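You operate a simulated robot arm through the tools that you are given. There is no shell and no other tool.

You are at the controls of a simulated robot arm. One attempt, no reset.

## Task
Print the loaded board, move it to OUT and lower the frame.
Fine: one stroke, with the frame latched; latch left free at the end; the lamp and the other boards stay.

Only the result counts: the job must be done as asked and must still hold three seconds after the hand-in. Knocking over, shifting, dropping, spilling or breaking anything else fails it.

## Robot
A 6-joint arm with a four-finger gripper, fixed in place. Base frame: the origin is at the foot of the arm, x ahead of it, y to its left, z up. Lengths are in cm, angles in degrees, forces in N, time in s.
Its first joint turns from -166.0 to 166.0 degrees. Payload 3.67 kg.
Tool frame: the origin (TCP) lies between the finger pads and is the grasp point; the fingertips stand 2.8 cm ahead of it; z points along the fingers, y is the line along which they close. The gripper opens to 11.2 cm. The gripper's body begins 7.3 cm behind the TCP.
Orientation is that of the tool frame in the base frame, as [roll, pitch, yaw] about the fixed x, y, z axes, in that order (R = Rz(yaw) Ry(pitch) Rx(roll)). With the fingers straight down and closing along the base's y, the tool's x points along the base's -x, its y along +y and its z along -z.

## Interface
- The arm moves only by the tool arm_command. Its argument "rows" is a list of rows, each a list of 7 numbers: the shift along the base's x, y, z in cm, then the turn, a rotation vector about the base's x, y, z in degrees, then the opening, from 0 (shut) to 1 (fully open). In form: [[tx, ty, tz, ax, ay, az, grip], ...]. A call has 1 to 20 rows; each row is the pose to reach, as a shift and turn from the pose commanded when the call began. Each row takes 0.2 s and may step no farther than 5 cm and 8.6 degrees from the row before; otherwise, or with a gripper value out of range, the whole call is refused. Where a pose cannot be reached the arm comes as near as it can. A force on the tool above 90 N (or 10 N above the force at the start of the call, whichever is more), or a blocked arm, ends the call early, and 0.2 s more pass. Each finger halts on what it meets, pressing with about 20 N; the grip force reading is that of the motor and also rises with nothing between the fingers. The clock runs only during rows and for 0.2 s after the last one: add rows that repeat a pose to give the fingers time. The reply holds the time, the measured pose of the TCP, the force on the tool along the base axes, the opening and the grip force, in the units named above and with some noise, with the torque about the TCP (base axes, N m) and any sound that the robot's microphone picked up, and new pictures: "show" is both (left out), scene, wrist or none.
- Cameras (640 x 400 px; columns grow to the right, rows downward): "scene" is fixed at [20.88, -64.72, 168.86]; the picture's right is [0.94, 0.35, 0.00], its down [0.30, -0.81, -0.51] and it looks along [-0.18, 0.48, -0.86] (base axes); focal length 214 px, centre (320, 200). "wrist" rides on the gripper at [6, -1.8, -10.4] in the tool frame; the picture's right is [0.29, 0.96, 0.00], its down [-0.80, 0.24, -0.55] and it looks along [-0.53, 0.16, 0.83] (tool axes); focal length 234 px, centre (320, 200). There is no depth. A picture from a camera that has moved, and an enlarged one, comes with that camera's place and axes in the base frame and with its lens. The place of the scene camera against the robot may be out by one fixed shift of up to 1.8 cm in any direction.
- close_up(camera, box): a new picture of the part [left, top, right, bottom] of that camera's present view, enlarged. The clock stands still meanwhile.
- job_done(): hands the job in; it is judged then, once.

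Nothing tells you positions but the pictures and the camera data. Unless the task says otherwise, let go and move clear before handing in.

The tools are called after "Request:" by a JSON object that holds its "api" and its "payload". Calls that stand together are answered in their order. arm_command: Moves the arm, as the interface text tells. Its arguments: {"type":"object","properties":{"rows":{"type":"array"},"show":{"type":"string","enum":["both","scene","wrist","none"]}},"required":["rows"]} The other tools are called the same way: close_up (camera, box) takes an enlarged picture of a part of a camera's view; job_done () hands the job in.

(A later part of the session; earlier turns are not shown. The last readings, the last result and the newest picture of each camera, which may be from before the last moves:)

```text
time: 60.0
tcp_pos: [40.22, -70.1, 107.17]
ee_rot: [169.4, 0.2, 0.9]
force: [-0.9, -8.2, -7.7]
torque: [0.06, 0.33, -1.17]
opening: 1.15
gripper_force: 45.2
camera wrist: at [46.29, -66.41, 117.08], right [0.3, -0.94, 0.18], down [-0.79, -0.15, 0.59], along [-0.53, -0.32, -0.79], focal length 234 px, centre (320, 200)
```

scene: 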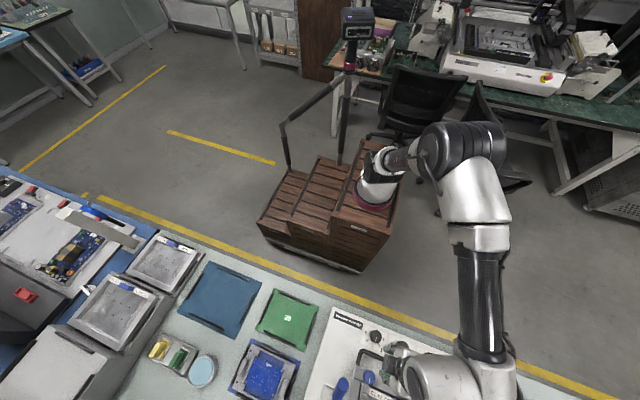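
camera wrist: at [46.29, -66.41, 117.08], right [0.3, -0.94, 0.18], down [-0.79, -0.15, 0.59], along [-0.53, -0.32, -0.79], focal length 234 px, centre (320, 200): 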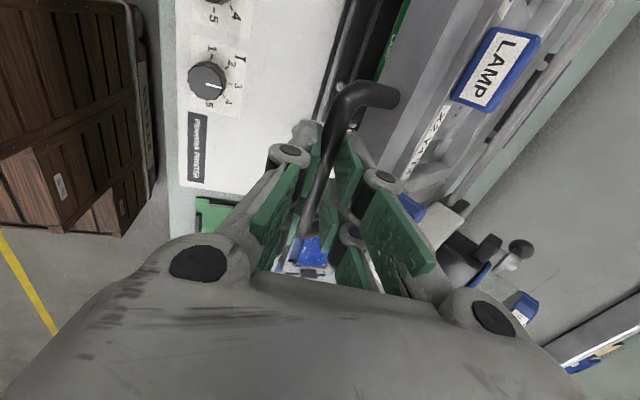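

Forces are low. I'll check the T dial closely from here.

Request:
{"api": "close_up", "payload": {"camera": "wrist", "box": [170, 0, 290, 120]}}

Request:
{"api": "close_up", "payload": {"camera": "wrist", "box": [280, 0, 560, 180]}}

```text
3.33 times, centred on (230, 60) of wrist
camera zoom: at [46.29, -66.41, 117.08], right [0.3, -0.94, 0.18], down [-0.79, -0.15, 0.59], along [-0.53, -0.32, -0.79], focal length 781 px, centre (620, 667)
```

zoom: 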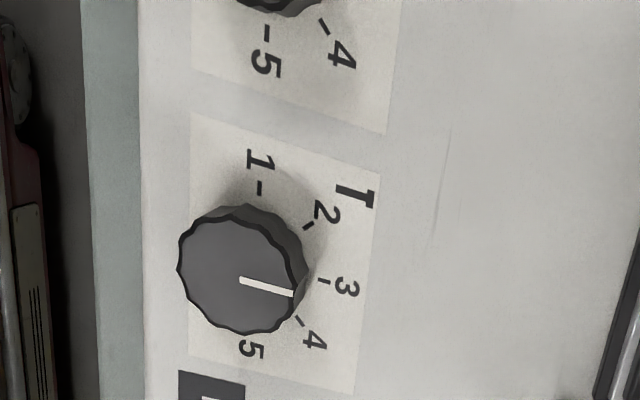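

```text
2.22 times, centred on (420, 90) of wrist
camera zoom: at [46.29, -66.41, 117.08], right [0.3, -0.94, 0.18], down [-0.79, -0.15, 0.59], along [-0.53, -0.32, -0.79], focal length 520 px, centre (98, 444)
```

zoom: 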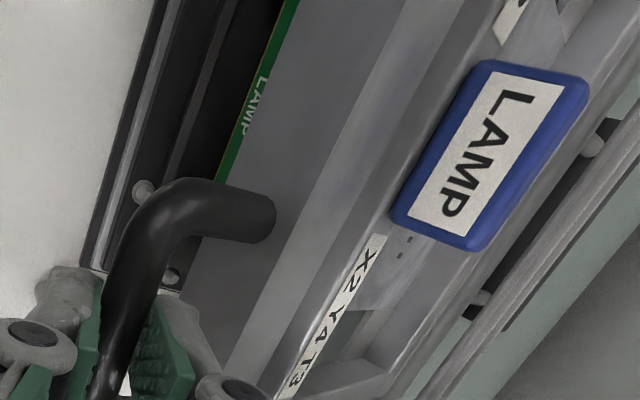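

The T dial still reads 3, and the green LAMP board is visible under the frame, so LAMP is the loaded board. I'll continue raising.

Request:
{"api": "arm_command", "payload": {"rows": [[0, -0.7, 1.07, -2, 0, 0, 0], [0, -1.35, 2.11, -4, 0, 0, 0], [0, -2.06, 3.12, -6, 0, 0, 0], [0, -2.81, 4.1, -8, 0, 0, 0], [0, -3.6, 5.03, -10, 0, 0, 0], [0, -4.43, 5.93, -12, 0, 0, 0], [0, -4.43, 5.93, -12, 0, 0, 0]], "show": "wrist"}}

```text
time: 61.6
tcp_pos: [40.33, -74.53, 113.05]
ee_rot: [157.3, 0.5, 0.8]
force: [1.0, -8.3, -11.8]
torque: [0.01, -0.3, -1.65]
opening: 1.2
gripper_force: 45.0
camera wrist: at [46.28, -68.82, 121.98], right [0.3, -0.88, 0.37], down [-0.79, -0.02, 0.61], along [-0.53, -0.48, -0.7], focal length 234 px, centre (320, 200)
```

wrist: 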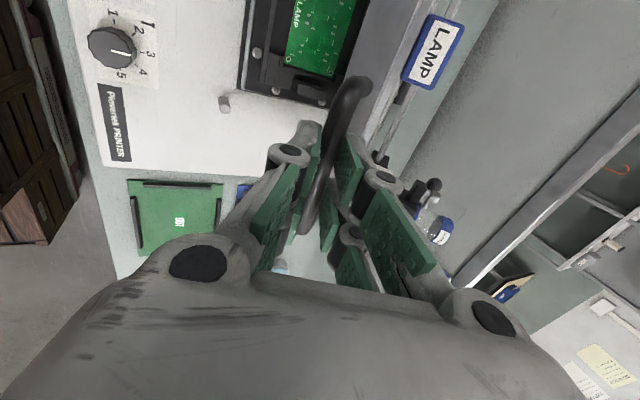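

The board is coming into view. I'll continue toward about 65°.

Request:
{"api": "arm_command", "payload": {"rows": [[0, -0.95, 0.78, -2, 0, 0, 0], [0, -1.88, 1.57, -4, 0, 0, 0], [0, -2.84, 2.34, -6, 0, 0, 0], [0, -3.81, 3.08, -8, 0, 0, 0], [0, -4.83, 3.74, -10, 0, 0, 0], [0, -5.86, 4.38, -12, 0, 0, 0], [0, -5.86, 4.38, -12, 0, 0, 0]], "show": "wrist"}}

```text
time: 63.2
tcp_pos: [40.28, -80.33, 117.46]
ee_rot: [145.4, 0.4, 0.8]
force: [1.6, -4.0, -6.8]
torque: [0.04, -0.9, -1.93]
opening: 1.19
gripper_force: 45.1
camera wrist: at [46.28, -72.89, 125.0], right [0.3, -0.78, 0.54], down [-0.79, 0.11, 0.6], along [-0.53, -0.61, -0.59], focal length 234 px, centre (320, 200)
```

wrist: 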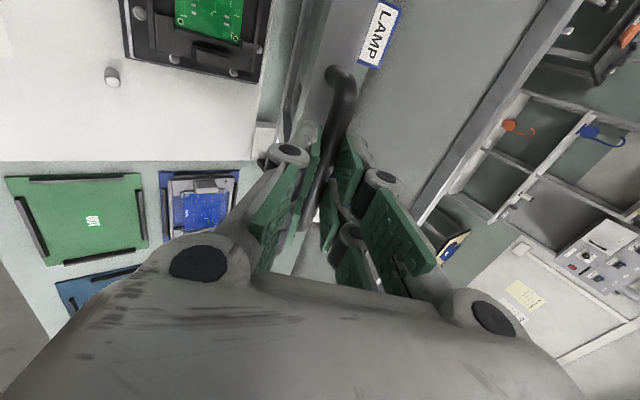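

Continuing in small steps to 70°.

Request:
{"api": "arm_command", "payload": {"rows": [[0, -1.08, 0.57, -2, 0, 0, 0], [0, -2.17, 1.11, -4, 0, 0, 0], [0, -3.3, 1.6, -6, 0, 0, 0], [0, -4.44, 2.03, -8, 0, 0, 0], [0, -4.44, 2.03, -8, 0, 0, 0]], "show": "wrist"}}

```text
time: 64.3
tcp_pos: [40.33, -83.84, 118.93]
ee_rot: [139.0, 0.7, 0.3]
force: [3.3, 50.2, 5.5]
torque: [0.79, -1.4, -2.0]
opening: 1.25
gripper_force: 45.3
stopped in row 5: the force on the tool passed its limit at 95 N (the readings are from after the stop); the commanded pose is now the measured one
camera wrist: at [46.39, -75.68, 125.5], right [0.3, -0.72, 0.62], down [-0.79, 0.18, 0.59], along [-0.53, -0.67, -0.52], focal length 234 px, centre (320, 200)
```

wrist: 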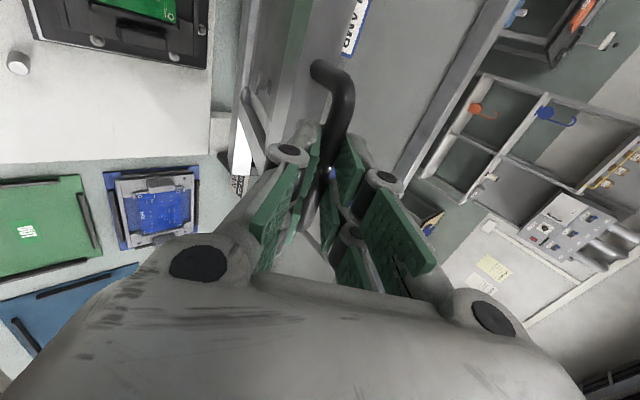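

The frame has met its upper stop at about 68°. I'll ease off the push, then open the fingers slightly while still straddling the bar to see whether the frame stays up by itself.

Request:
{"api": "arm_command", "payload": {"rows": [[0, 0.3, -0.1, 0, 0, 0, 0], [0, 0.5, -0.2, 0, 0, 0, 0], [0, 0.5, -0.2, 0, 0, 0, 0.2], [0, 0.5, -0.2, 0, 0, 0, 0.25], [0, 0.5, -0.2, 0, 0, 0, 0.25], [0, 0.5, -0.2, 0, 0, 0, 0.25], [0, 0.5, -0.2, 0, 0, 0, 0.25]], "show": "wrist"}}

Request:
{"api": "close_up", "payload": {"camera": "wrist", "box": [220, 40, 460, 240]}}

```text
time: 65.9
tcp_pos: [40.29, -83.8, 118.45]
ee_rot: [139.0, 0.7, 0.3]
force: [0.2, -0.4, 0.6]
torque: [-0.01, 0.01, 0.01]
opening: 2.8
gripper_force: 0.0
camera wrist: at [46.34, -75.53, 125.12], right [0.3, -0.72, 0.63], down [-0.79, 0.18, 0.59], along [-0.53, -0.67, -0.51], focal length 234 px, centre (320, 200)
```

wrist: 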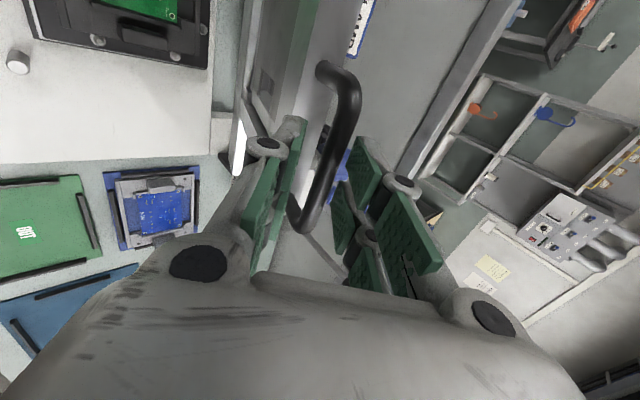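

```text
2.00 times, centred on (340, 140) of wrist
camera zoom: at [46.34, -75.53, 125.12], right [0.3, -0.72, 0.63], down [-0.79, 0.18, 0.59], along [-0.53, -0.67, -0.51], focal length 468 px, centre (280, 320)
```

zoom: 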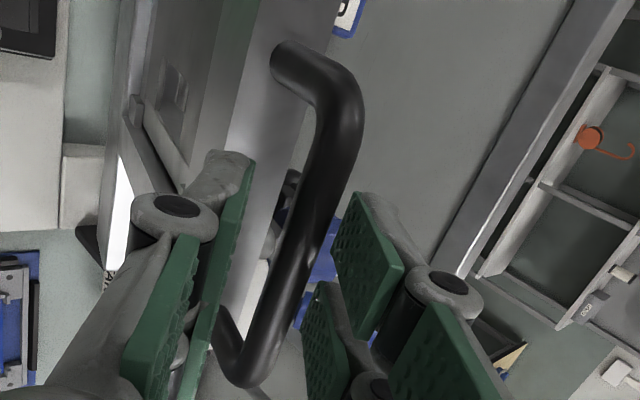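

The frame stays up by itself with zero force. I'll withdraw along the finger axis and look at the board.

Request:
{"api": "arm_command", "payload": {"rows": [[0, 0.65, 0.75, 0, 0, 0, 0.25], [0, 1.6, 1.9, 0, 0, 0, 0.25], [0, 2.6, 3.0, 0, 0, 0, 0.3], [0, 4, 4, 0, 0, 0, 0.4], [0, 7, 5, 0, 0, 0, 0.4], [0, 10, 5, 0, 0, 0, 0.6], [0, 13, 4, 5, 0, 0, 1], [0, 16, 2, 12, 0, 0, 1], [0, 19, 0, 19, 0, 0, 1]], "show": "both"}}

```text
time: 67.9
tcp_pos: [40.3, -64.7, 118.62]
ee_rot: [158.0, 0.8, 0.6]
force: [-0.1, 0.0, -0.5]
torque: [0.03, -0.01, 0.0]
opening: 11.22
gripper_force: 0.0
camera wrist: at [46.36, -59.16, 127.6], right [0.3, -0.88, 0.36], down [-0.79, -0.02, 0.61], along [-0.53, -0.47, -0.71], focal length 234 px, centre (320, 200)
```

scene: 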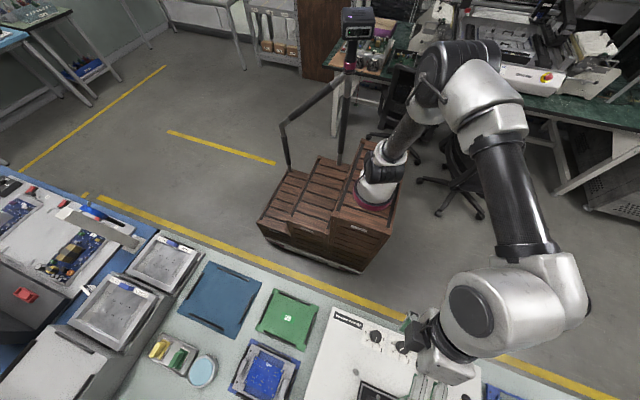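
wrist: 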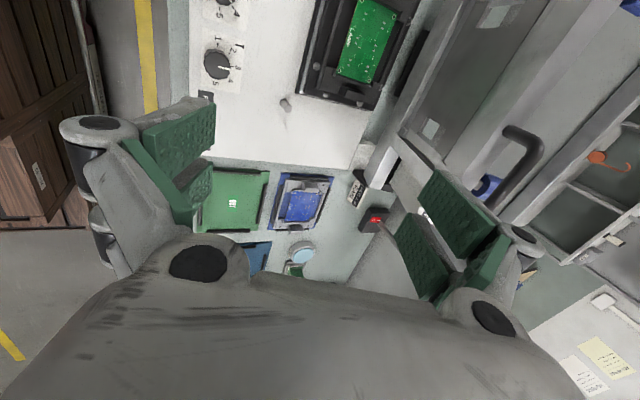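

The LAMP pallet is exposed and the frame stays up. I'll turn the tool back to the -y-looking orientation to study the pallet and its nest.

Request:
{"api": "arm_command", "payload": {"rows": [[0.5, 0, 0, 7, 0, 0, 1], [1, 0, 0, 14, 0, 0, 1], [2, 0, -1, 22, 0, 0, 1]], "show": "none"}}

Request:
{"api": "arm_command", "payload": {"rows": [[0, 0, 0, 0, 0, 8, 1], [0, 0, 0, 0, 0, 16, 1], [0, 0, 0, 0, 0, 24, 1], [0, 0, 0, 0, 0, 32, 1], [0, 0, 0, 0, 0, 40, 1], [1, 0, -1, 0, 0, 48, 1], [2, 0, -2, 0, 0, 56, 1], [3, 0, -3, 0, 0, 64, 1], [4, 0, -4, 0, 0, 72, 1], [5, 0, -5, 0, 0, 80, 1], [5, 0, -5, 0, 0, 88, 1], [5, 0, -5, 0, 0, 89.4, 1]], "show": "wrist"}}

Request:
{"api": "close_up", "payload": {"camera": "wrist", "box": [220, 80, 440, 230]}}

```text
time: 68.7
tcp_pos: [42.27, -64.59, 117.71]
ee_rot: [-180.0, 0.3, 0.8]
force: [-0.2, 1.6, 0.5]
torque: [-0.07, -0.01, 0.0]
opening: 11.24
gripper_force: 0.1
```

```text
time: 71.3
tcp_pos: [47.32, -64.75, 112.45]
ee_rot: [179.9, 0.4, 90.3]
force: [-0.1, -0.7, 0.2]
torque: [0.0, -0.03, 0.0]
opening: 11.2
gripper_force: 0.1
camera wrist: at [45.43, -58.71, 122.87], right [0.96, 0.29, 0.0], down [0.24, -0.79, 0.56], along [0.16, -0.54, -0.83], focal length 234 px, centre (320, 200)
```

wrist: 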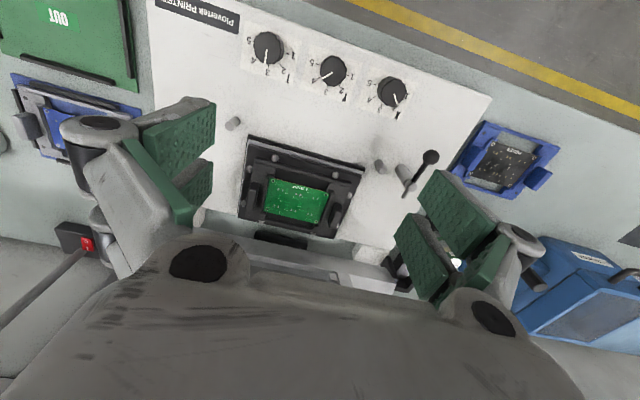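

```text
2.67 times, centred on (330, 155) of wrist
camera zoom: at [45.43, -58.71, 122.87], right [0.96, 0.29, 0.0], down [0.24, -0.79, 0.56], along [0.16, -0.54, -0.83], focal length 624 px, centre (293, 320)
```

zoom: 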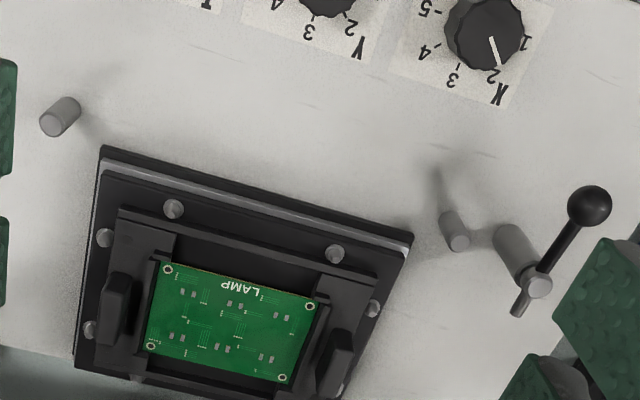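

The dark LAMP pallet sits among locating pins with tabs at about (40.9, -82) and (55.3, -82). I'll take a lower side view to judge the tab height.

Request:
{"api": "arm_command", "payload": {"rows": [[0, 0, -2, -8, 0, 0, 1], [0, 0, -4, -16, 0, 0, 1], [0, -1, -6, -24, 0, 0, 1], [0, -2, -8, -32, 0, 0, 1], [0, -3, -11, -40, 0, 0, 1], [0, -3, -13, -48, 0, 0, 1], [0, -3, -13, -50, 0, 0, 1]], "show": "wrist"}}

Request:
{"api": "close_up", "payload": {"camera": "wrist", "box": [200, 40, 440, 190]}}

```text
time: 72.9
tcp_pos: [46.99, -67.7, 99.58]
ee_rot: [-179.9, 50.4, 90.3]
force: [0.4, 0.0, -0.3]
torque: [-0.02, 0.04, 0.03]
opening: 11.2
gripper_force: 0.0
out of reach, approached as far as the arm can: row 6
camera wrist: at [45.31, -55.92, 101.61], right [0.96, 0.19, -0.22], down [0.24, -0.08, 0.97], along [0.16, -0.98, -0.12], focal length 234 px, centre (320, 200)
```

wrist: 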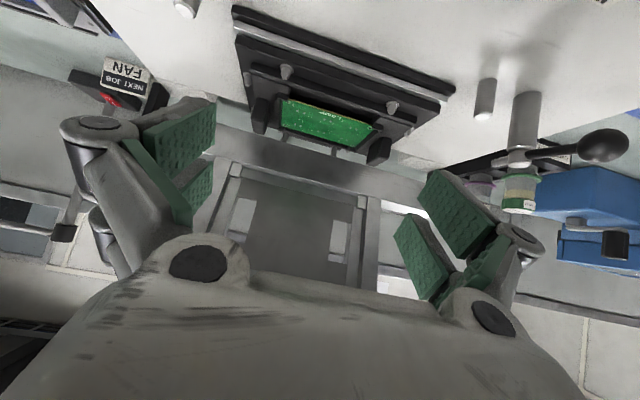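

```text
2.67 times, centred on (320, 115) of wrist
camera zoom: at [45.31, -55.92, 101.61], right [0.96, 0.19, -0.22], down [0.24, -0.08, 0.97], along [0.16, -0.98, -0.12], focal length 624 px, centre (320, 427)
```

zoom: 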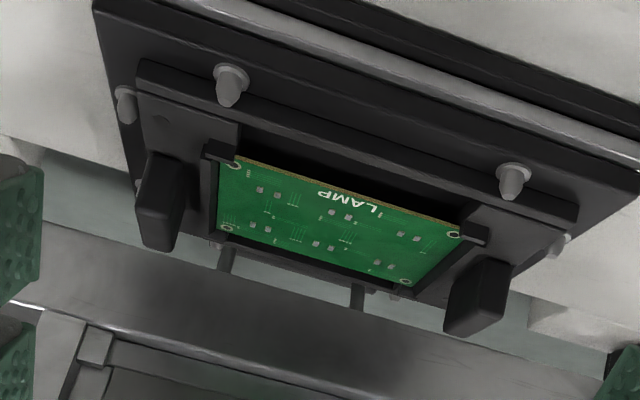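

The paste dots are visible on the LAMP board, and the tabs stand well above it (board top z about 90). I'll zoom in on both tabs.

Request:
{"api": "close_up", "payload": {"camera": "wrist", "box": [240, 70, 320, 145]}}

Request:
{"api": "close_up", "payload": {"camera": "wrist", "box": [345, 100, 425, 175]}}

Request:
{"api": "close_up", "payload": {"camera": "wrist", "box": [160, 140, 460, 300]}}

```text
5.33 times, centred on (280, 108) of wrist
camera zoom: at [45.31, -55.92, 101.61], right [0.96, 0.19, -0.22], down [0.24, -0.08, 0.97], along [0.16, -0.98, -0.12], focal length 1249 px, centre (533, 693)
```

zoom: 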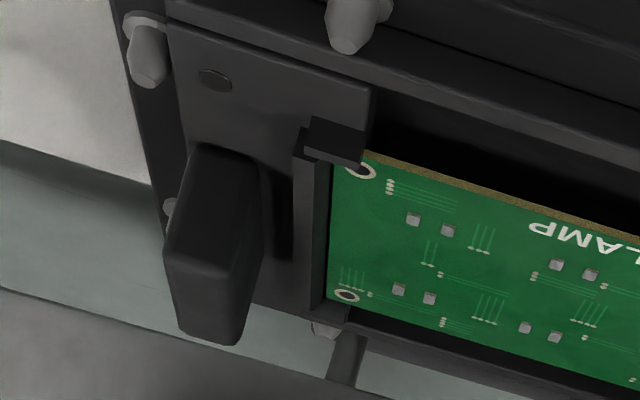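

```text
5.33 times, centred on (385, 138) of wrist
camera zoom: at [45.31, -55.92, 101.61], right [0.96, 0.19, -0.22], down [0.24, -0.08, 0.97], along [0.16, -0.98, -0.12], focal length 1249 px, centre (-27, 533)
```

zoom: 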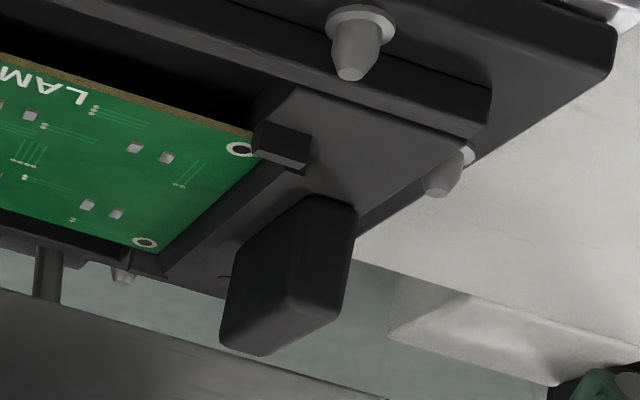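

```text
2.13 times, centred on (310, 220) of wrist
camera zoom: at [45.31, -55.92, 101.61], right [0.96, 0.19, -0.22], down [0.24, -0.08, 0.97], along [0.16, -0.98, -0.12], focal length 500 px, centre (341, 157)
```

zoom: 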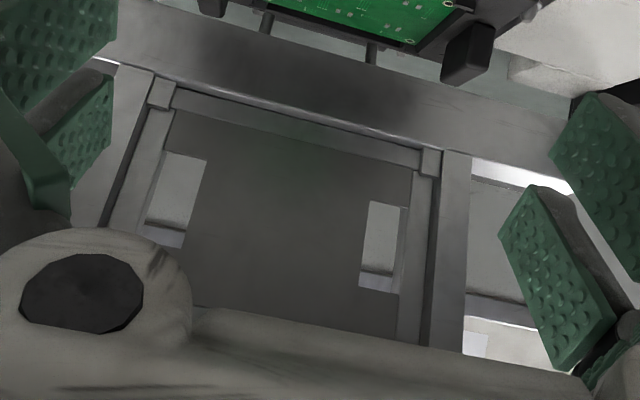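

Each tab is about 1.5 cm thick in x, 4.5 cm long in y and 2 cm tall (z 90 to 92), with the left one centred near (41.0, -82.1). Before picking, I'll measure the OUT mat from above.

Request:
{"api": "arm_command", "payload": {"rows": [[0, 2, 2, 8, 0, 0, 1], [-3, 4, 4, 16, 0, 0, 1], [-6, 6, 6, 24, 0, 0, 1], [-10, 8, 8, 32, 0, 0, 1], [-14, 9, 10, 40, 0, 0, 1], [-18, 10, 12, 48, 0, 0, 1], [-22, 10, 13, 50, 0, 0, 1], [-26, 10, 13, 50, 0, 0, 1], [-30, 10, 13, 50, 0, 0, 1], [-34, 10, 13, 50, 0, 0, 1], [-37, 9, 13, 50, 0, 0, 1]], "show": "both"}}

Request:
{"api": "close_up", "payload": {"camera": "wrist", "box": [200, 40, 440, 190]}}

```text
time: 75.3
tcp_pos: [10.09, -58.81, 112.55]
ee_rot: [179.9, 0.4, 90.3]
force: [0.8, 0.4, -0.1]
torque: [-0.02, 0.02, -0.03]
opening: 11.21
gripper_force: 0.1
camera wrist: at [8.4, -52.78, 122.99], right [0.96, 0.29, 0.0], down [0.24, -0.79, 0.56], along [0.16, -0.54, -0.83], focal length 234 px, centre (320, 200)
```

scene: 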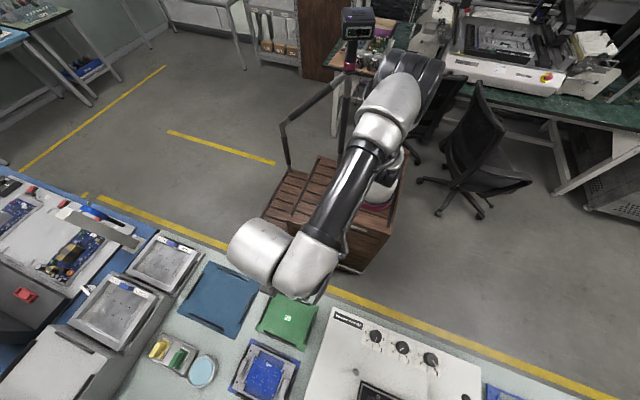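
wrist: 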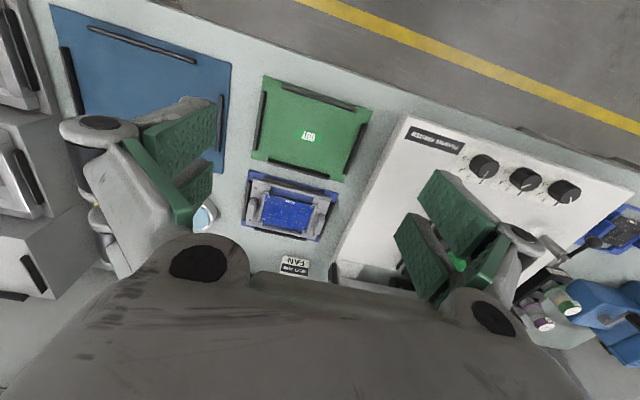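

```text
2.67 times, centred on (320, 115) of wrist
camera zoom: at [8.4, -52.78, 122.99], right [0.96, 0.29, 0.0], down [0.24, -0.79, 0.56], along [0.16, -0.54, -0.83], focal length 624 px, centre (320, 427)
```

zoom: 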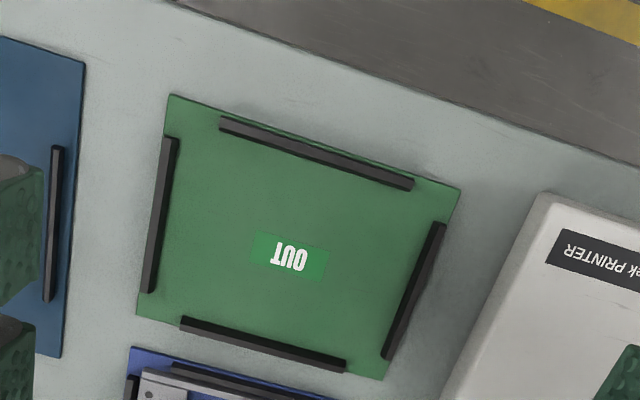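

OUT's rails enclose about 16.2 x 12.3 cm, centred near (10.4, -66.6). The fit is tight, so I'll go back above the pallet and measure it in a similar view.

Request:
{"api": "arm_command", "payload": {"rows": [[4.5, 0, 0, 0, 0, 0, 1], [9, 0, 0, 0, 0, 0, 1], [13.5, 0, 0, 0, 0, 0, 1], [18, 0, 0, 0, 0, 0, 1], [22.5, 0, 0, 0, 0, 0, 1], [27, -1, 0, 0, 0, 0, 1], [31, -3, 0, 0, 0, 0, 1], [34, -6, 0, 0, 0, 0, 1], [36, -9.5, 0, 0, 0, 0, 1], [37, -12.5, 0, 0, 0, 0, 1], [37.5, -14, 0, 0, 0, 0, 1]], "show": "wrist"}}

Request:
{"api": "close_up", "payload": {"camera": "wrist", "box": [200, 50, 440, 200]}}

Request:
{"api": "close_up", "payload": {"camera": "wrist", "box": [220, 60, 300, 140]}}

```text
time: 77.7
tcp_pos: [47.64, -72.55, 112.52]
ee_rot: [179.8, 0.4, 90.2]
force: [-0.8, 0.0, 0.4]
torque: [0.0, 0.01, -0.02]
opening: 11.2
gripper_force: 0.1
camera wrist: at [45.96, -66.52, 122.86], right [0.96, 0.29, 0.0], down [0.24, -0.79, 0.56], along [0.16, -0.54, -0.83], focal length 234 px, centre (320, 200)
```

wrist: 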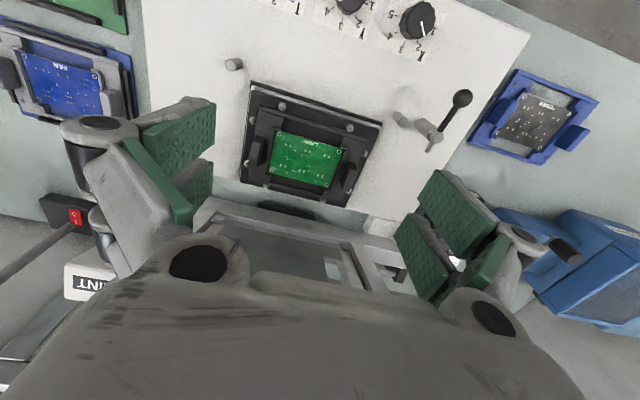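

```text
2.67 times, centred on (320, 125) of wrist
camera zoom: at [45.96, -66.52, 122.86], right [0.96, 0.29, 0.0], down [0.24, -0.79, 0.56], along [0.16, -0.54, -0.83], focal length 624 px, centre (320, 400)
```

zoom: 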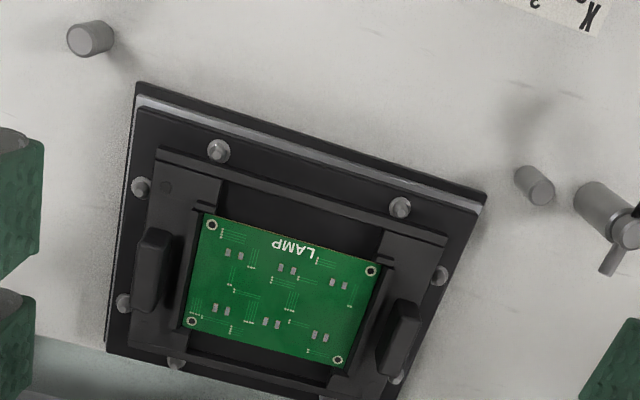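

```text
5.00 times, centred on (260, 100) of wrist
camera zoom: at [45.96, -66.52, 122.86], right [0.96, 0.29, 0.0], down [0.24, -0.79, 0.56], along [0.16, -0.54, -0.83], focal length 1171 px, centre (620, 700)
```

zoom: 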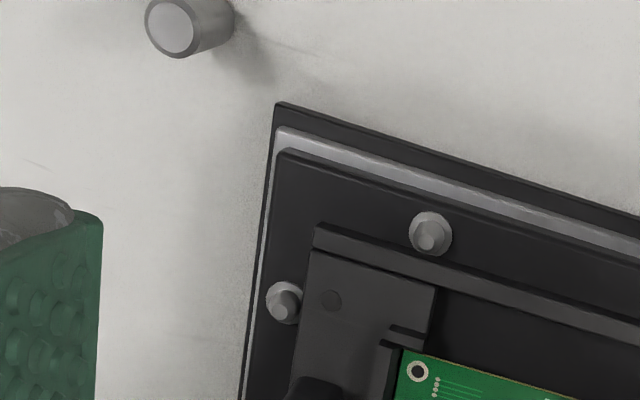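

The pallet spans x 40.0–56.2 and y -76.2 to -88.1, with its centre at (48.1, -82.15) and tabs at x of about 41.1 and 55.1. I'll approach the left tab with a 15° tilt, to keep clear of the raised frame, and a narrow opening.

Request:
{"api": "arm_command", "payload": {"rows": [[-2, -1, -3, -5, 0, 0, 0.6], [-4, -2, -6, -10, 0, 0, 0.3], [-6, -4, -9, -15, 0, 0, 0.22], [-6.5, -6.5, -11, -15, 0, 0, 0.22], [-6.5, -6.7, -11.3, -15, 0, 0, 0.22]], "show": "both"}}

Request:
{"api": "close_up", "payload": {"camera": "wrist", "box": [220, 60, 440, 230]}}

```text
time: 78.9
tcp_pos: [41.26, -79.47, 101.16]
ee_rot: [179.9, 15.3, 90.2]
force: [-0.2, -0.3, 0.5]
torque: [0.0, -0.02, 0.01]
opening: 2.46
gripper_force: 0.1
camera wrist: at [39.41, -70.92, 109.68], right [0.96, 0.28, -0.08], down [0.24, -0.62, 0.75], along [0.16, -0.73, -0.66], focal length 234 px, centre (320, 200)
```

scene: 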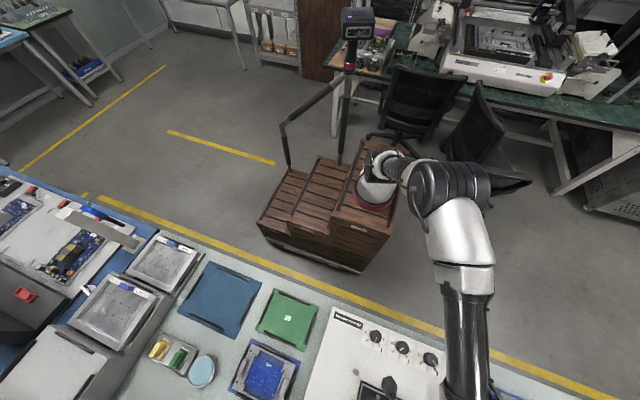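
wrist: 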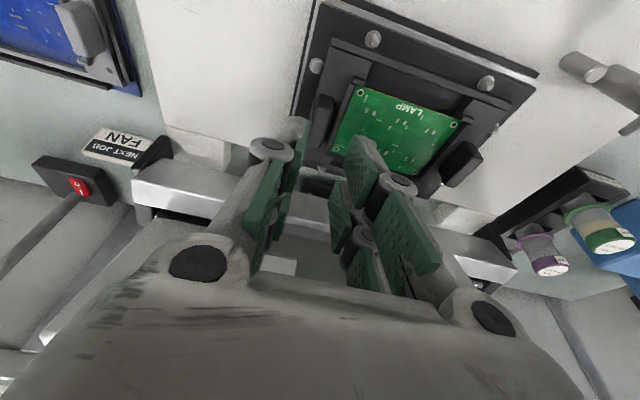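

```text
2.35 times, centred on (330, 145) of wrist
camera zoom: at [39.41, -70.92, 109.68], right [0.96, 0.28, -0.08], down [0.24, -0.62, 0.75], along [0.16, -0.73, -0.66], focal length 551 px, centre (296, 329)
```

zoom: 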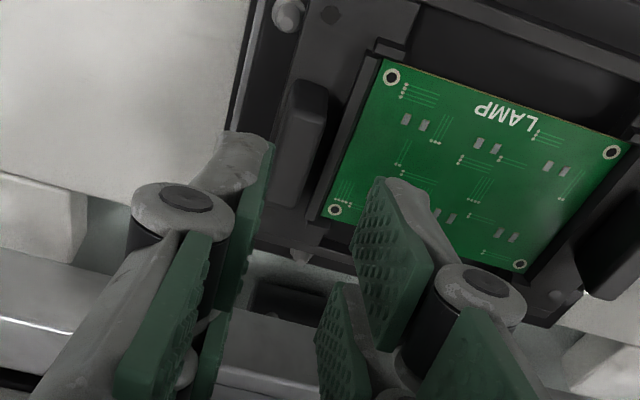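

I'll zoom in to confirm the tab position before lowering.

Request:
{"api": "close_up", "payload": {"camera": "wrist", "box": [285, 80, 365, 150]}}

```text
5.71 times, centred on (325, 115) of wrist
camera zoom: at [39.41, -70.92, 109.68], right [0.96, 0.28, -0.08], down [0.24, -0.62, 0.75], along [0.16, -0.73, -0.66], focal length 1338 px, centre (291, 686)
```

zoom: 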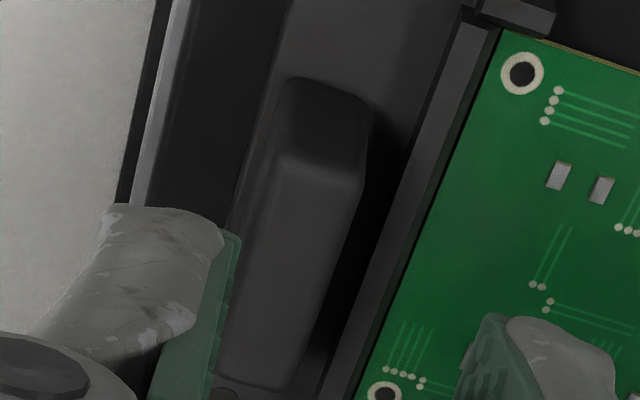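

The tab top is at z=92.0, spans y -80.0 to -83.7, is 1.2 cm thick and is centred on x=41.05. I'll lower onto it.

Request:
{"api": "arm_command", "payload": {"rows": [[-0.1, -0.6, -2.5, 0, 0, 0, 0.22], [-0.15, -1.2, -4.5, 0, 0, 0, 0.22], [-0.15, -1.6, -6.2, 0, 0, 0, 0.22], [-0.15, -1.75, -7.2, 0, 0, 0, 0.22], [-0.15, -1.75, -7.6, 0, 0, 0, 0.22], [-0.15, -1.75, -7.6, 0, 0, 0, 0.22]], "show": "wrist"}}

Request:
{"api": "close_up", "payload": {"camera": "wrist", "box": [240, 80, 420, 210]}}

```text
time: 80.3
tcp_pos: [41.35, -81.24, 93.57]
ee_rot: [179.9, 15.4, 90.2]
force: [0.0, 0.3, 3.0]
torque: [0.08, -0.04, 0.03]
opening: 2.46
gripper_force: 0.1
camera wrist: at [39.37, -72.63, 102.05], right [0.96, 0.28, -0.08], down [0.24, -0.62, 0.75], along [0.16, -0.73, -0.66], focal length 234 px, centre (320, 200)
```

wrist: 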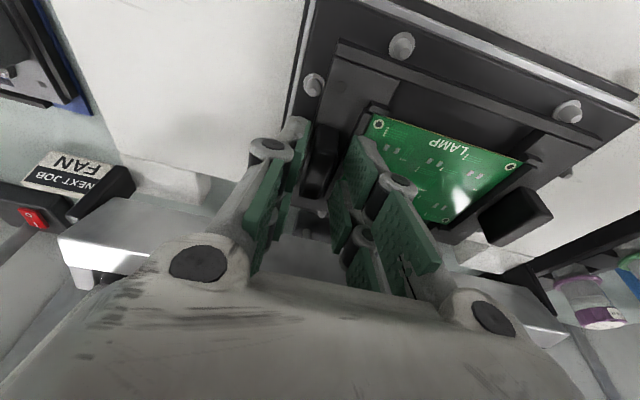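

```text
3.08 times, centred on (330, 145) of wrist
camera zoom: at [39.37, -72.63, 102.05], right [0.96, 0.28, -0.08], down [0.24, -0.62, 0.75], along [0.16, -0.73, -0.66], focal length 720 px, centre (289, 369)
```

zoom: 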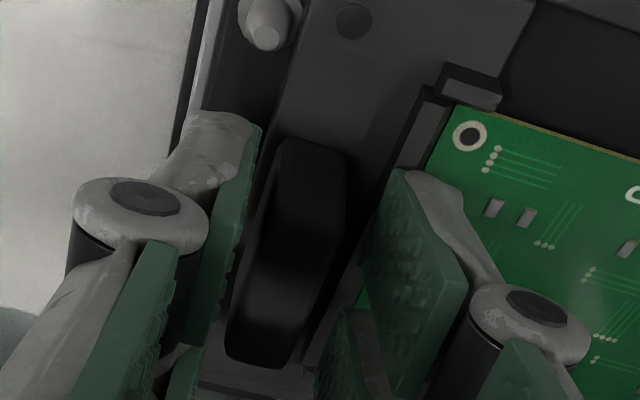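

The tab is between the fingers. I'll close on it.

Request:
{"api": "arm_command", "payload": {"rows": [[0, 0, 0, 0, 0, 0, 0.12], [0, 0, 0, 0, 0, 0, 0.05], [0, 0, 0, 0, 0, 0, 0], [0, 0, 0, 0, 0, 0, 0]], "show": "wrist"}}

Request:
{"api": "close_up", "payload": {"camera": "wrist", "box": [240, 80, 420, 210]}}

```text
time: 81.3
tcp_pos: [41.21, -81.05, 93.52]
ee_rot: [180.0, 15.4, 90.1]
force: [-2.0, 0.1, 0.5]
torque: [-0.03, 0.04, -0.01]
opening: 1.36
gripper_force: 20.0
camera wrist: at [39.36, -72.62, 102.03], right [0.96, 0.28, -0.08], down [0.24, -0.62, 0.75], along [0.16, -0.73, -0.66], focal length 234 px, centre (320, 200)
```

wrist: 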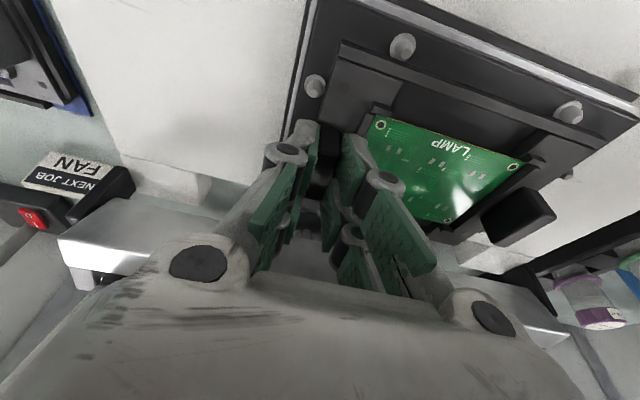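

```text
3.08 times, centred on (330, 145) of wrist
camera zoom: at [39.36, -72.62, 102.03], right [0.96, 0.28, -0.08], down [0.24, -0.62, 0.75], along [0.16, -0.73, -0.66], focal length 720 px, centre (289, 369)
```

zoom: 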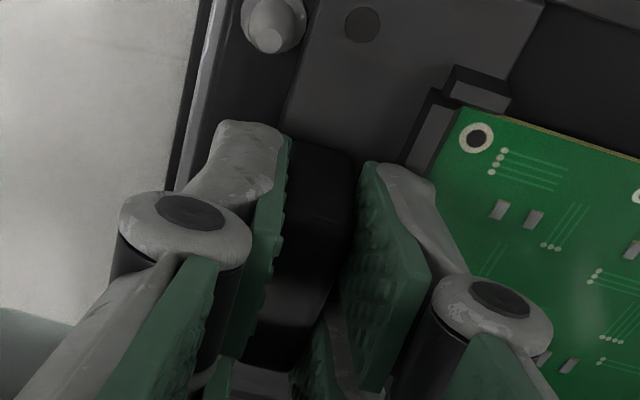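

The grip holds at 20 N with an opening of 1.36 cm. I'll lift slowly by 1 cm and check how the pallet hangs.

Request:
{"api": "arm_command", "payload": {"rows": [[0, 0, 0.3, 0, 0, 0, 0], [0, 0, 0.6, 0, 0, 0, 0], [0, 0, 1.0, 0, 0, 0, 0], [0, 0, 1.0, 0, 0, 0, 0]], "show": "wrist"}}

Request:
{"api": "close_up", "payload": {"camera": "wrist", "box": [240, 0, 640, 260]}}

```text
time: 82.3
tcp_pos: [41.06, -81.13, 94.58]
ee_rot: [179.8, 15.3, 90.2]
force: [0.1, -0.7, -1.1]
torque: [0.03, 0.08, -0.02]
opening: 1.39
gripper_force: 19.8
camera wrist: at [39.29, -72.69, 103.08], right [0.96, 0.28, -0.08], down [0.24, -0.62, 0.75], along [0.16, -0.73, -0.66], focal length 234 px, centre (320, 200)
```

wrist: 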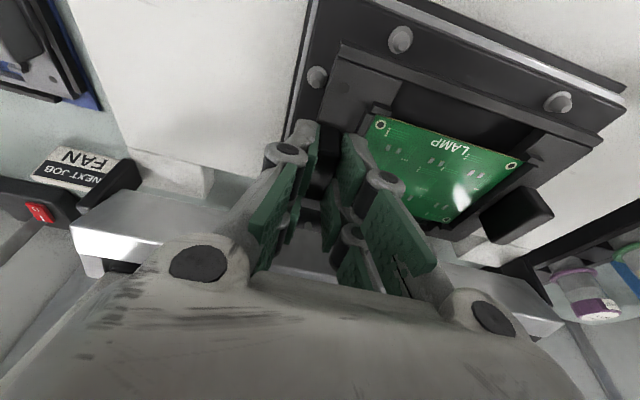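

```text
1.54 times, centred on (440, 130) of wrist
camera zoom: at [39.29, -72.69, 103.08], right [0.96, 0.28, -0.08], down [0.24, -0.62, 0.75], along [0.16, -0.73, -0.66], focal length 360 px, centre (135, 308)
```

zoom: 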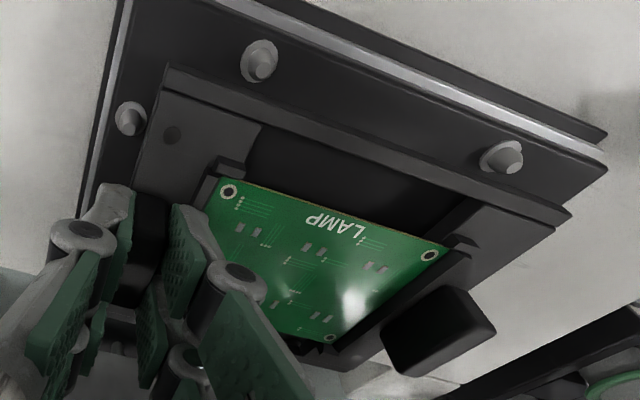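

The pallet is light and hangs level. I'll lift it clear of the pins and bring it out toward the robot.

Request:
{"api": "arm_command", "payload": {"rows": [[0, 0, 0.8, 0, 0, 0, 0], [0, 0, 1.6, 0, 0, 0, 0], [0, 0, 2.6, 0, 0, 0, 0], [0, 0.5, 3.6, 0, 0, 0, 0], [0, 1.5, 4.4, 0, 0, 0, 0], [0, 3, 5.2, 0, 0, 0, 0], [0, 5, 6, 0, 0, 0, 0], [0, 7, 6.8, 0, 0, 0, 0], [0, 9, 7.4, 0, 0, 0, 0], [0, 11, 8, 0, 0, 0, 0], [0, 13, 8, 0, 0, 0, 0], [0, 15, 8, 0, 0, 0, 0], [0, 17, 8, 0, 0, 0, 0], [0, 19, 8, 0, 0, 0, 0], [0, 21, 8, 0, 0, 0, 0], [0, 22, 8, 0, 0, 0, 0]], "show": "both"}}

```text
time: 85.7
tcp_pos: [41.01, -58.95, 102.47]
ee_rot: [179.9, 15.4, 90.2]
force: [0.3, 0.5, -1.2]
torque: [0.05, 0.05, 0.01]
opening: 1.39
gripper_force: 20.1
camera wrist: at [39.27, -50.69, 110.99], right [0.96, 0.28, -0.08], down [0.24, -0.62, 0.75], along [0.16, -0.73, -0.66], focal length 234 px, centre (320, 200)
```

scene: 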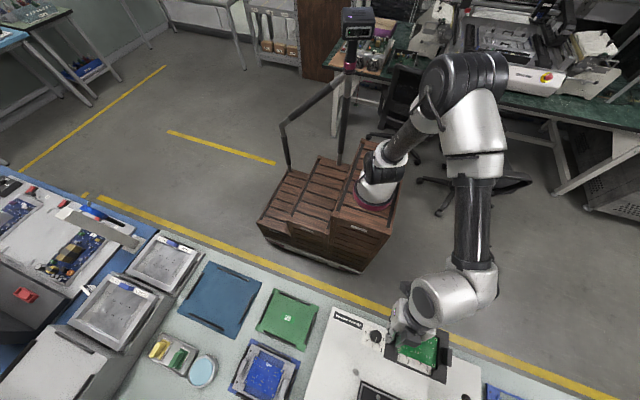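
wrist: 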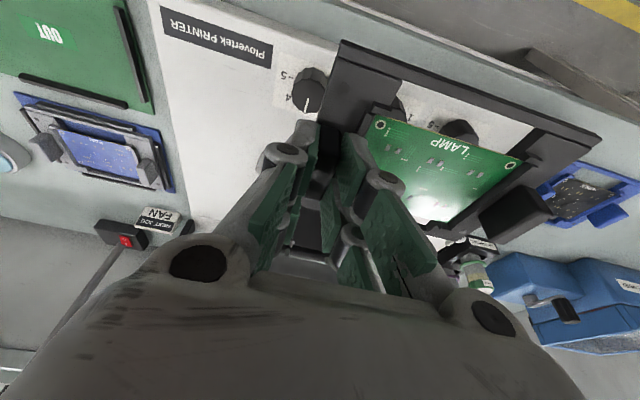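

The pallet is held steady. I'll carry it left toward OUT along y=-59, clear of the print handle.

Request:
{"api": "arm_command", "payload": {"rows": [[-1, 0, 0, 0, 0, 0, 0], [-3, 0, 0, 0, 0, 0, 0], [-5.5, 0, 0, 0, 0, 0, 0], [-8, 0, 0, 0, 0, 0, 0], [-10.5, 0, 0, 0, 0, 0, 0], [-13, 0, 0, 0, 0, 0, 0], [-15.5, 0, 0, 0, 0, 0, 0], [-18, 0, 0, 0, 0, 0, 0], [-20.5, 0, 0, 0, 0, 0, 0], [-23, 0, 0, 0, 0, 0, 0], [-25.5, 0, 0, 0, 0, 0, 0], [-28, 0, 0, 0, 0, 0, 0], [-30.5, 0, 0, 0, 0, 0, 0], [-33, 0, 0, 0, 0, 0, 0], [-35, 0, 0, 0, 0, 0, 0], [-36.7, 0, 0, 0, 0, 0, 0], [-37.6, 0, 0, 0, 0, 0, 0]], "show": "both"}}

```text
time: 89.3
tcp_pos: [3.59, -59.17, 102.7]
ee_rot: [179.9, 15.4, 90.3]
force: [-0.5, -0.6, -0.5]
torque: [0.0, 0.07, -0.01]
opening: 1.41
gripper_force: 19.9
camera wrist: at [1.77, -50.62, 111.18], right [0.96, 0.28, -0.08], down [0.24, -0.62, 0.75], along [0.16, -0.73, -0.66], focal length 234 px, centre (320, 200)
```

scene: 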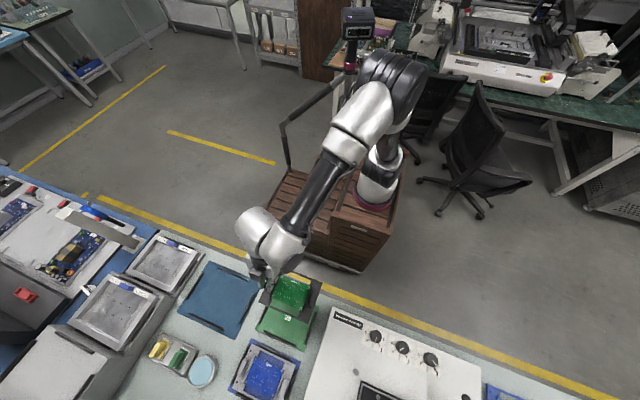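
wrist: 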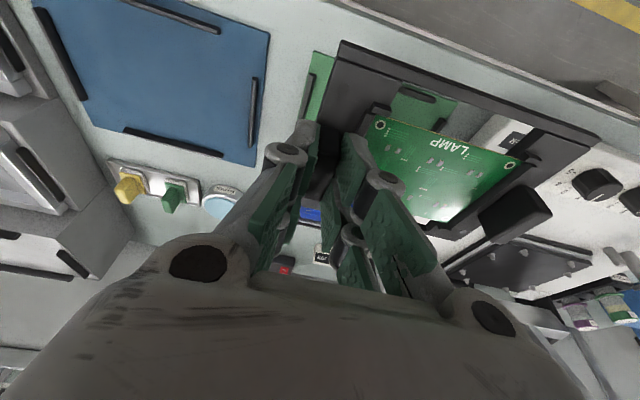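

Now I'll move over the mat centre and lower to just above the rails to check the alignment.

Request:
{"api": "arm_command", "payload": {"rows": [[0, -2, 0, 0, 0, 0, 0], [0, -4, -1, 0, 0, 0, 0], [0, -5.5, -3, 0, 0, 0, 0], [0, -6.5, -5, 0, 0, 0, 0], [0, -6.5, -7, 0, 0, 0, 0], [0, -6.5, -8.5, 0, 0, 0, 0], [0, -6.5, -9.5, 0, 0, 0, 0], [0, -6.5, -9.5, 0, 0, 0, 0]], "show": "both"}}

Request:
{"api": "close_up", "payload": {"camera": "wrist", "box": [280, 0, 640, 260]}}

Request:
{"api": "close_up", "payload": {"camera": "scene", "box": [210, 260, 350, 370]}}

```text
time: 91.1
tcp_pos: [3.65, -65.6, 93.14]
ee_rot: [179.9, 15.3, 90.2]
force: [1.0, -0.5, -1.1]
torque: [0.02, 0.09, 0.0]
opening: 1.37
gripper_force: 19.8
camera wrist: at [1.84, -57.19, 101.72], right [0.96, 0.28, -0.08], down [0.24, -0.62, 0.75], along [0.16, -0.73, -0.66], focal length 234 px, centre (320, 200)
```

scene: 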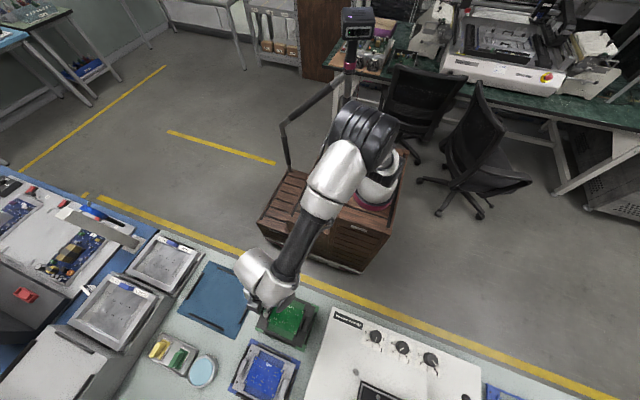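
wrist: 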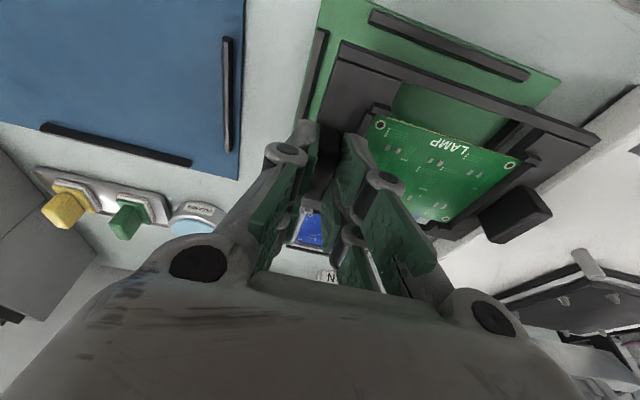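

```text
1.54 times, centred on (460, 130) of wrist
camera zoom: at [1.84, -57.19, 101.72], right [0.96, 0.28, -0.08], down [0.24, -0.62, 0.75], along [0.16, -0.73, -0.66], focal length 360 px, centre (105, 308)
```

zoom: 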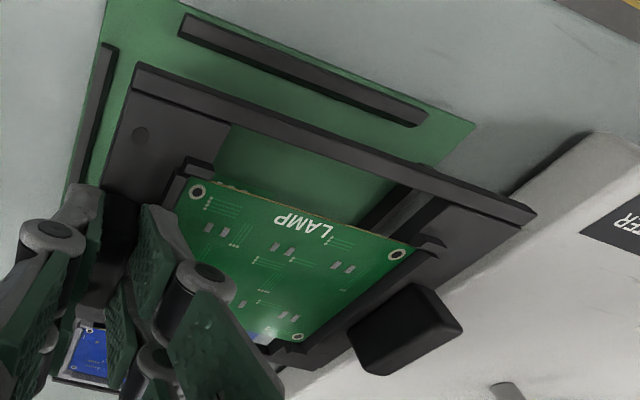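

```text
3.64 times, centred on (280, 315) of scene
camera zoom: at [20.88, -64.72, 168.86], right [0.94, 0.35, 0.0], down [0.3, -0.81, -0.51], along [-0.18, 0.48, -0.86], focal length 780 px, centre (466, -218)
```

zoom: 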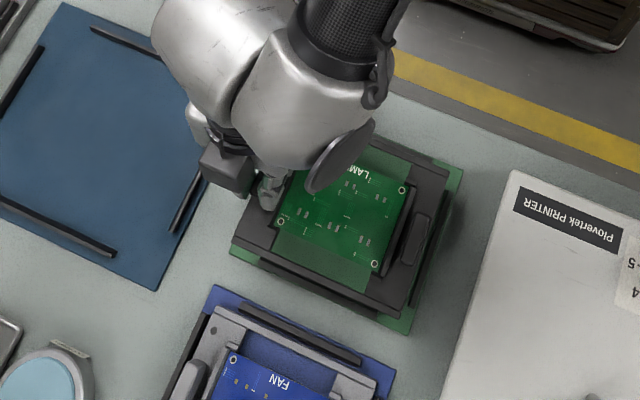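

Compared with the mat, the pallet sits about 0.4 cm too far +x and 0.25 cm too far +y. I'll correct that and lower to just above the rails.

Request:
{"api": "arm_command", "payload": {"rows": [[-0.2, -0.15, 0, 0, 0, 0, 0], [-0.4, -0.25, -0.6, 0, 0, 0, 0], [-0.4, -0.25, -1.2, 0, 0, 0, 0], [-0.4, -0.25, -1.8, 0, 0, 0, 0], [-0.4, -0.25, -2.4, 0, 0, 0, 0], [-0.4, -0.25, -3.0, 0, 0, 0, 0], [-0.4, -0.25, -3.0, 0, 0, 0, 0]], "show": "wrist"}}

Request:
{"api": "close_up", "payload": {"camera": "wrist", "box": [280, 0, 640, 260]}}

Request:
{"api": "close_up", "payload": {"camera": "scene", "box": [210, 260, 350, 370]}}

```text
time: 92.7
tcp_pos: [3.03, -65.89, 90.26]
ee_rot: [179.9, 15.5, 90.2]
force: [0.5, -0.1, -1.1]
torque: [0.0, 0.07, 0.0]
opening: 1.37
gripper_force: 20.4
camera wrist: at [1.28, -57.44, 98.7], right [0.96, 0.28, -0.08], down [0.24, -0.62, 0.75], along [0.16, -0.73, -0.66], focal length 234 px, centre (320, 200)
```

wrist: 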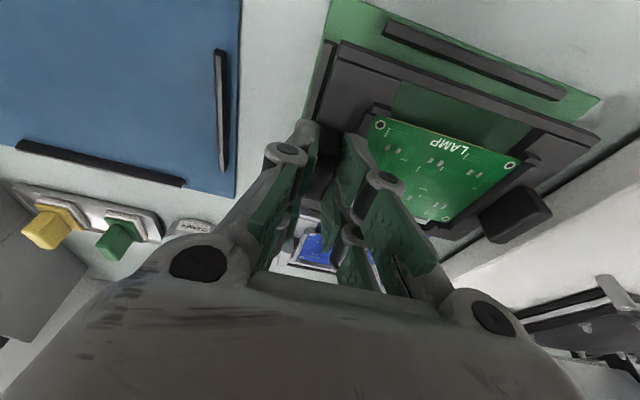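

```text
1.54 times, centred on (460, 130) of wrist
camera zoom: at [1.28, -57.44, 98.7], right [0.96, 0.28, -0.08], down [0.24, -0.62, 0.75], along [0.16, -0.73, -0.66], focal length 360 px, centre (105, 308)
```

zoom: 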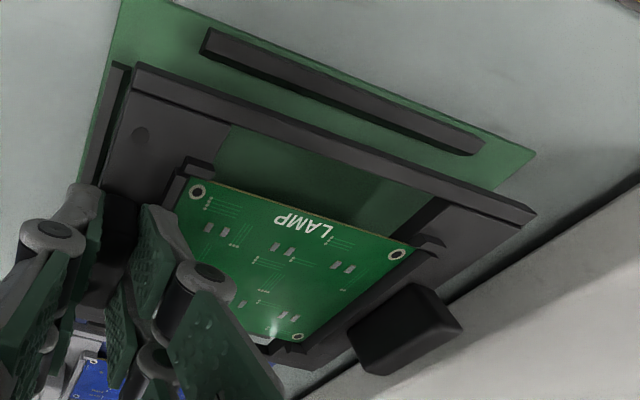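

```text
3.64 times, centred on (280, 315) of scene
camera zoom: at [20.88, -64.72, 168.86], right [0.94, 0.35, 0.0], down [0.3, -0.81, -0.51], along [-0.18, 0.48, -0.86], focal length 780 px, centre (466, -218)
```

zoom: 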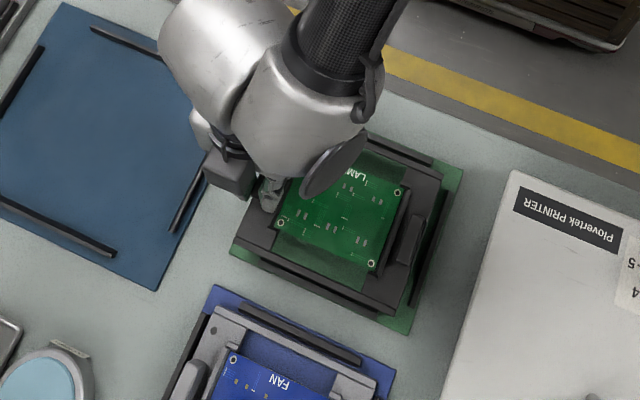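

The pallet is nearly aligned. I'll zoom in on the rail gaps before the final lowering.

Request:
{"api": "close_up", "payload": {"camera": "wrist", "box": [290, 20, 410, 120]}}

Request:
{"api": "close_up", "payload": {"camera": "wrist", "box": [500, 60, 620, 160]}}

Request:
{"api": "close_up", "payload": {"camera": "scene", "box": [250, 290, 330, 350]}}

```text
4.00 times, centred on (350, 70) of wrist
camera zoom: at [1.28, -57.44, 98.7], right [0.96, 0.28, -0.08], down [0.24, -0.62, 0.75], along [0.16, -0.73, -0.66], focal length 937 px, centre (200, 720)
```

zoom: 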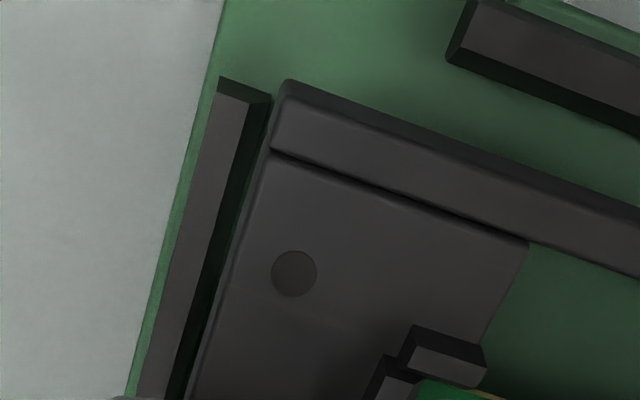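

```text
4.00 times, centred on (560, 110) of wrist
camera zoom: at [1.28, -57.44, 98.7], right [0.96, 0.28, -0.08], down [0.24, -0.62, 0.75], along [0.16, -0.73, -0.66], focal length 937 px, centre (-640, 560)
```

zoom: 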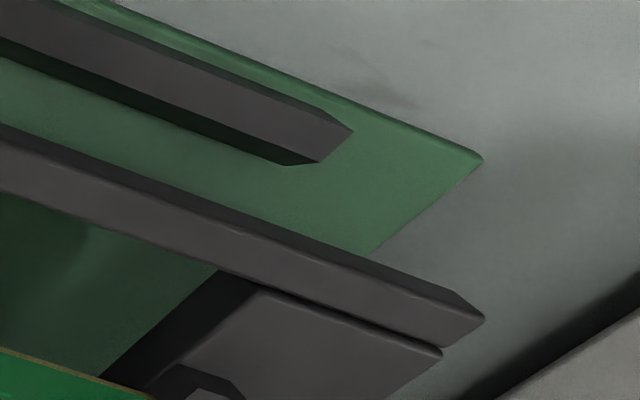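

```text
6.67 times, centred on (290, 320) of scene
camera zoom: at [20.88, -64.72, 168.86], right [0.94, 0.35, 0.0], down [0.3, -0.81, -0.51], along [-0.18, 0.48, -0.86], focal length 1430 px, centre (520, -600)
```

zoom: 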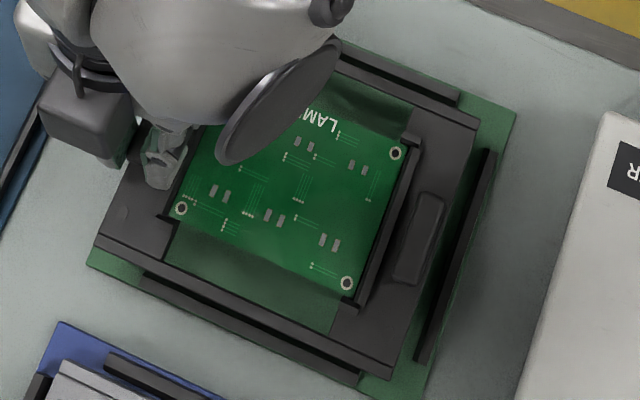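

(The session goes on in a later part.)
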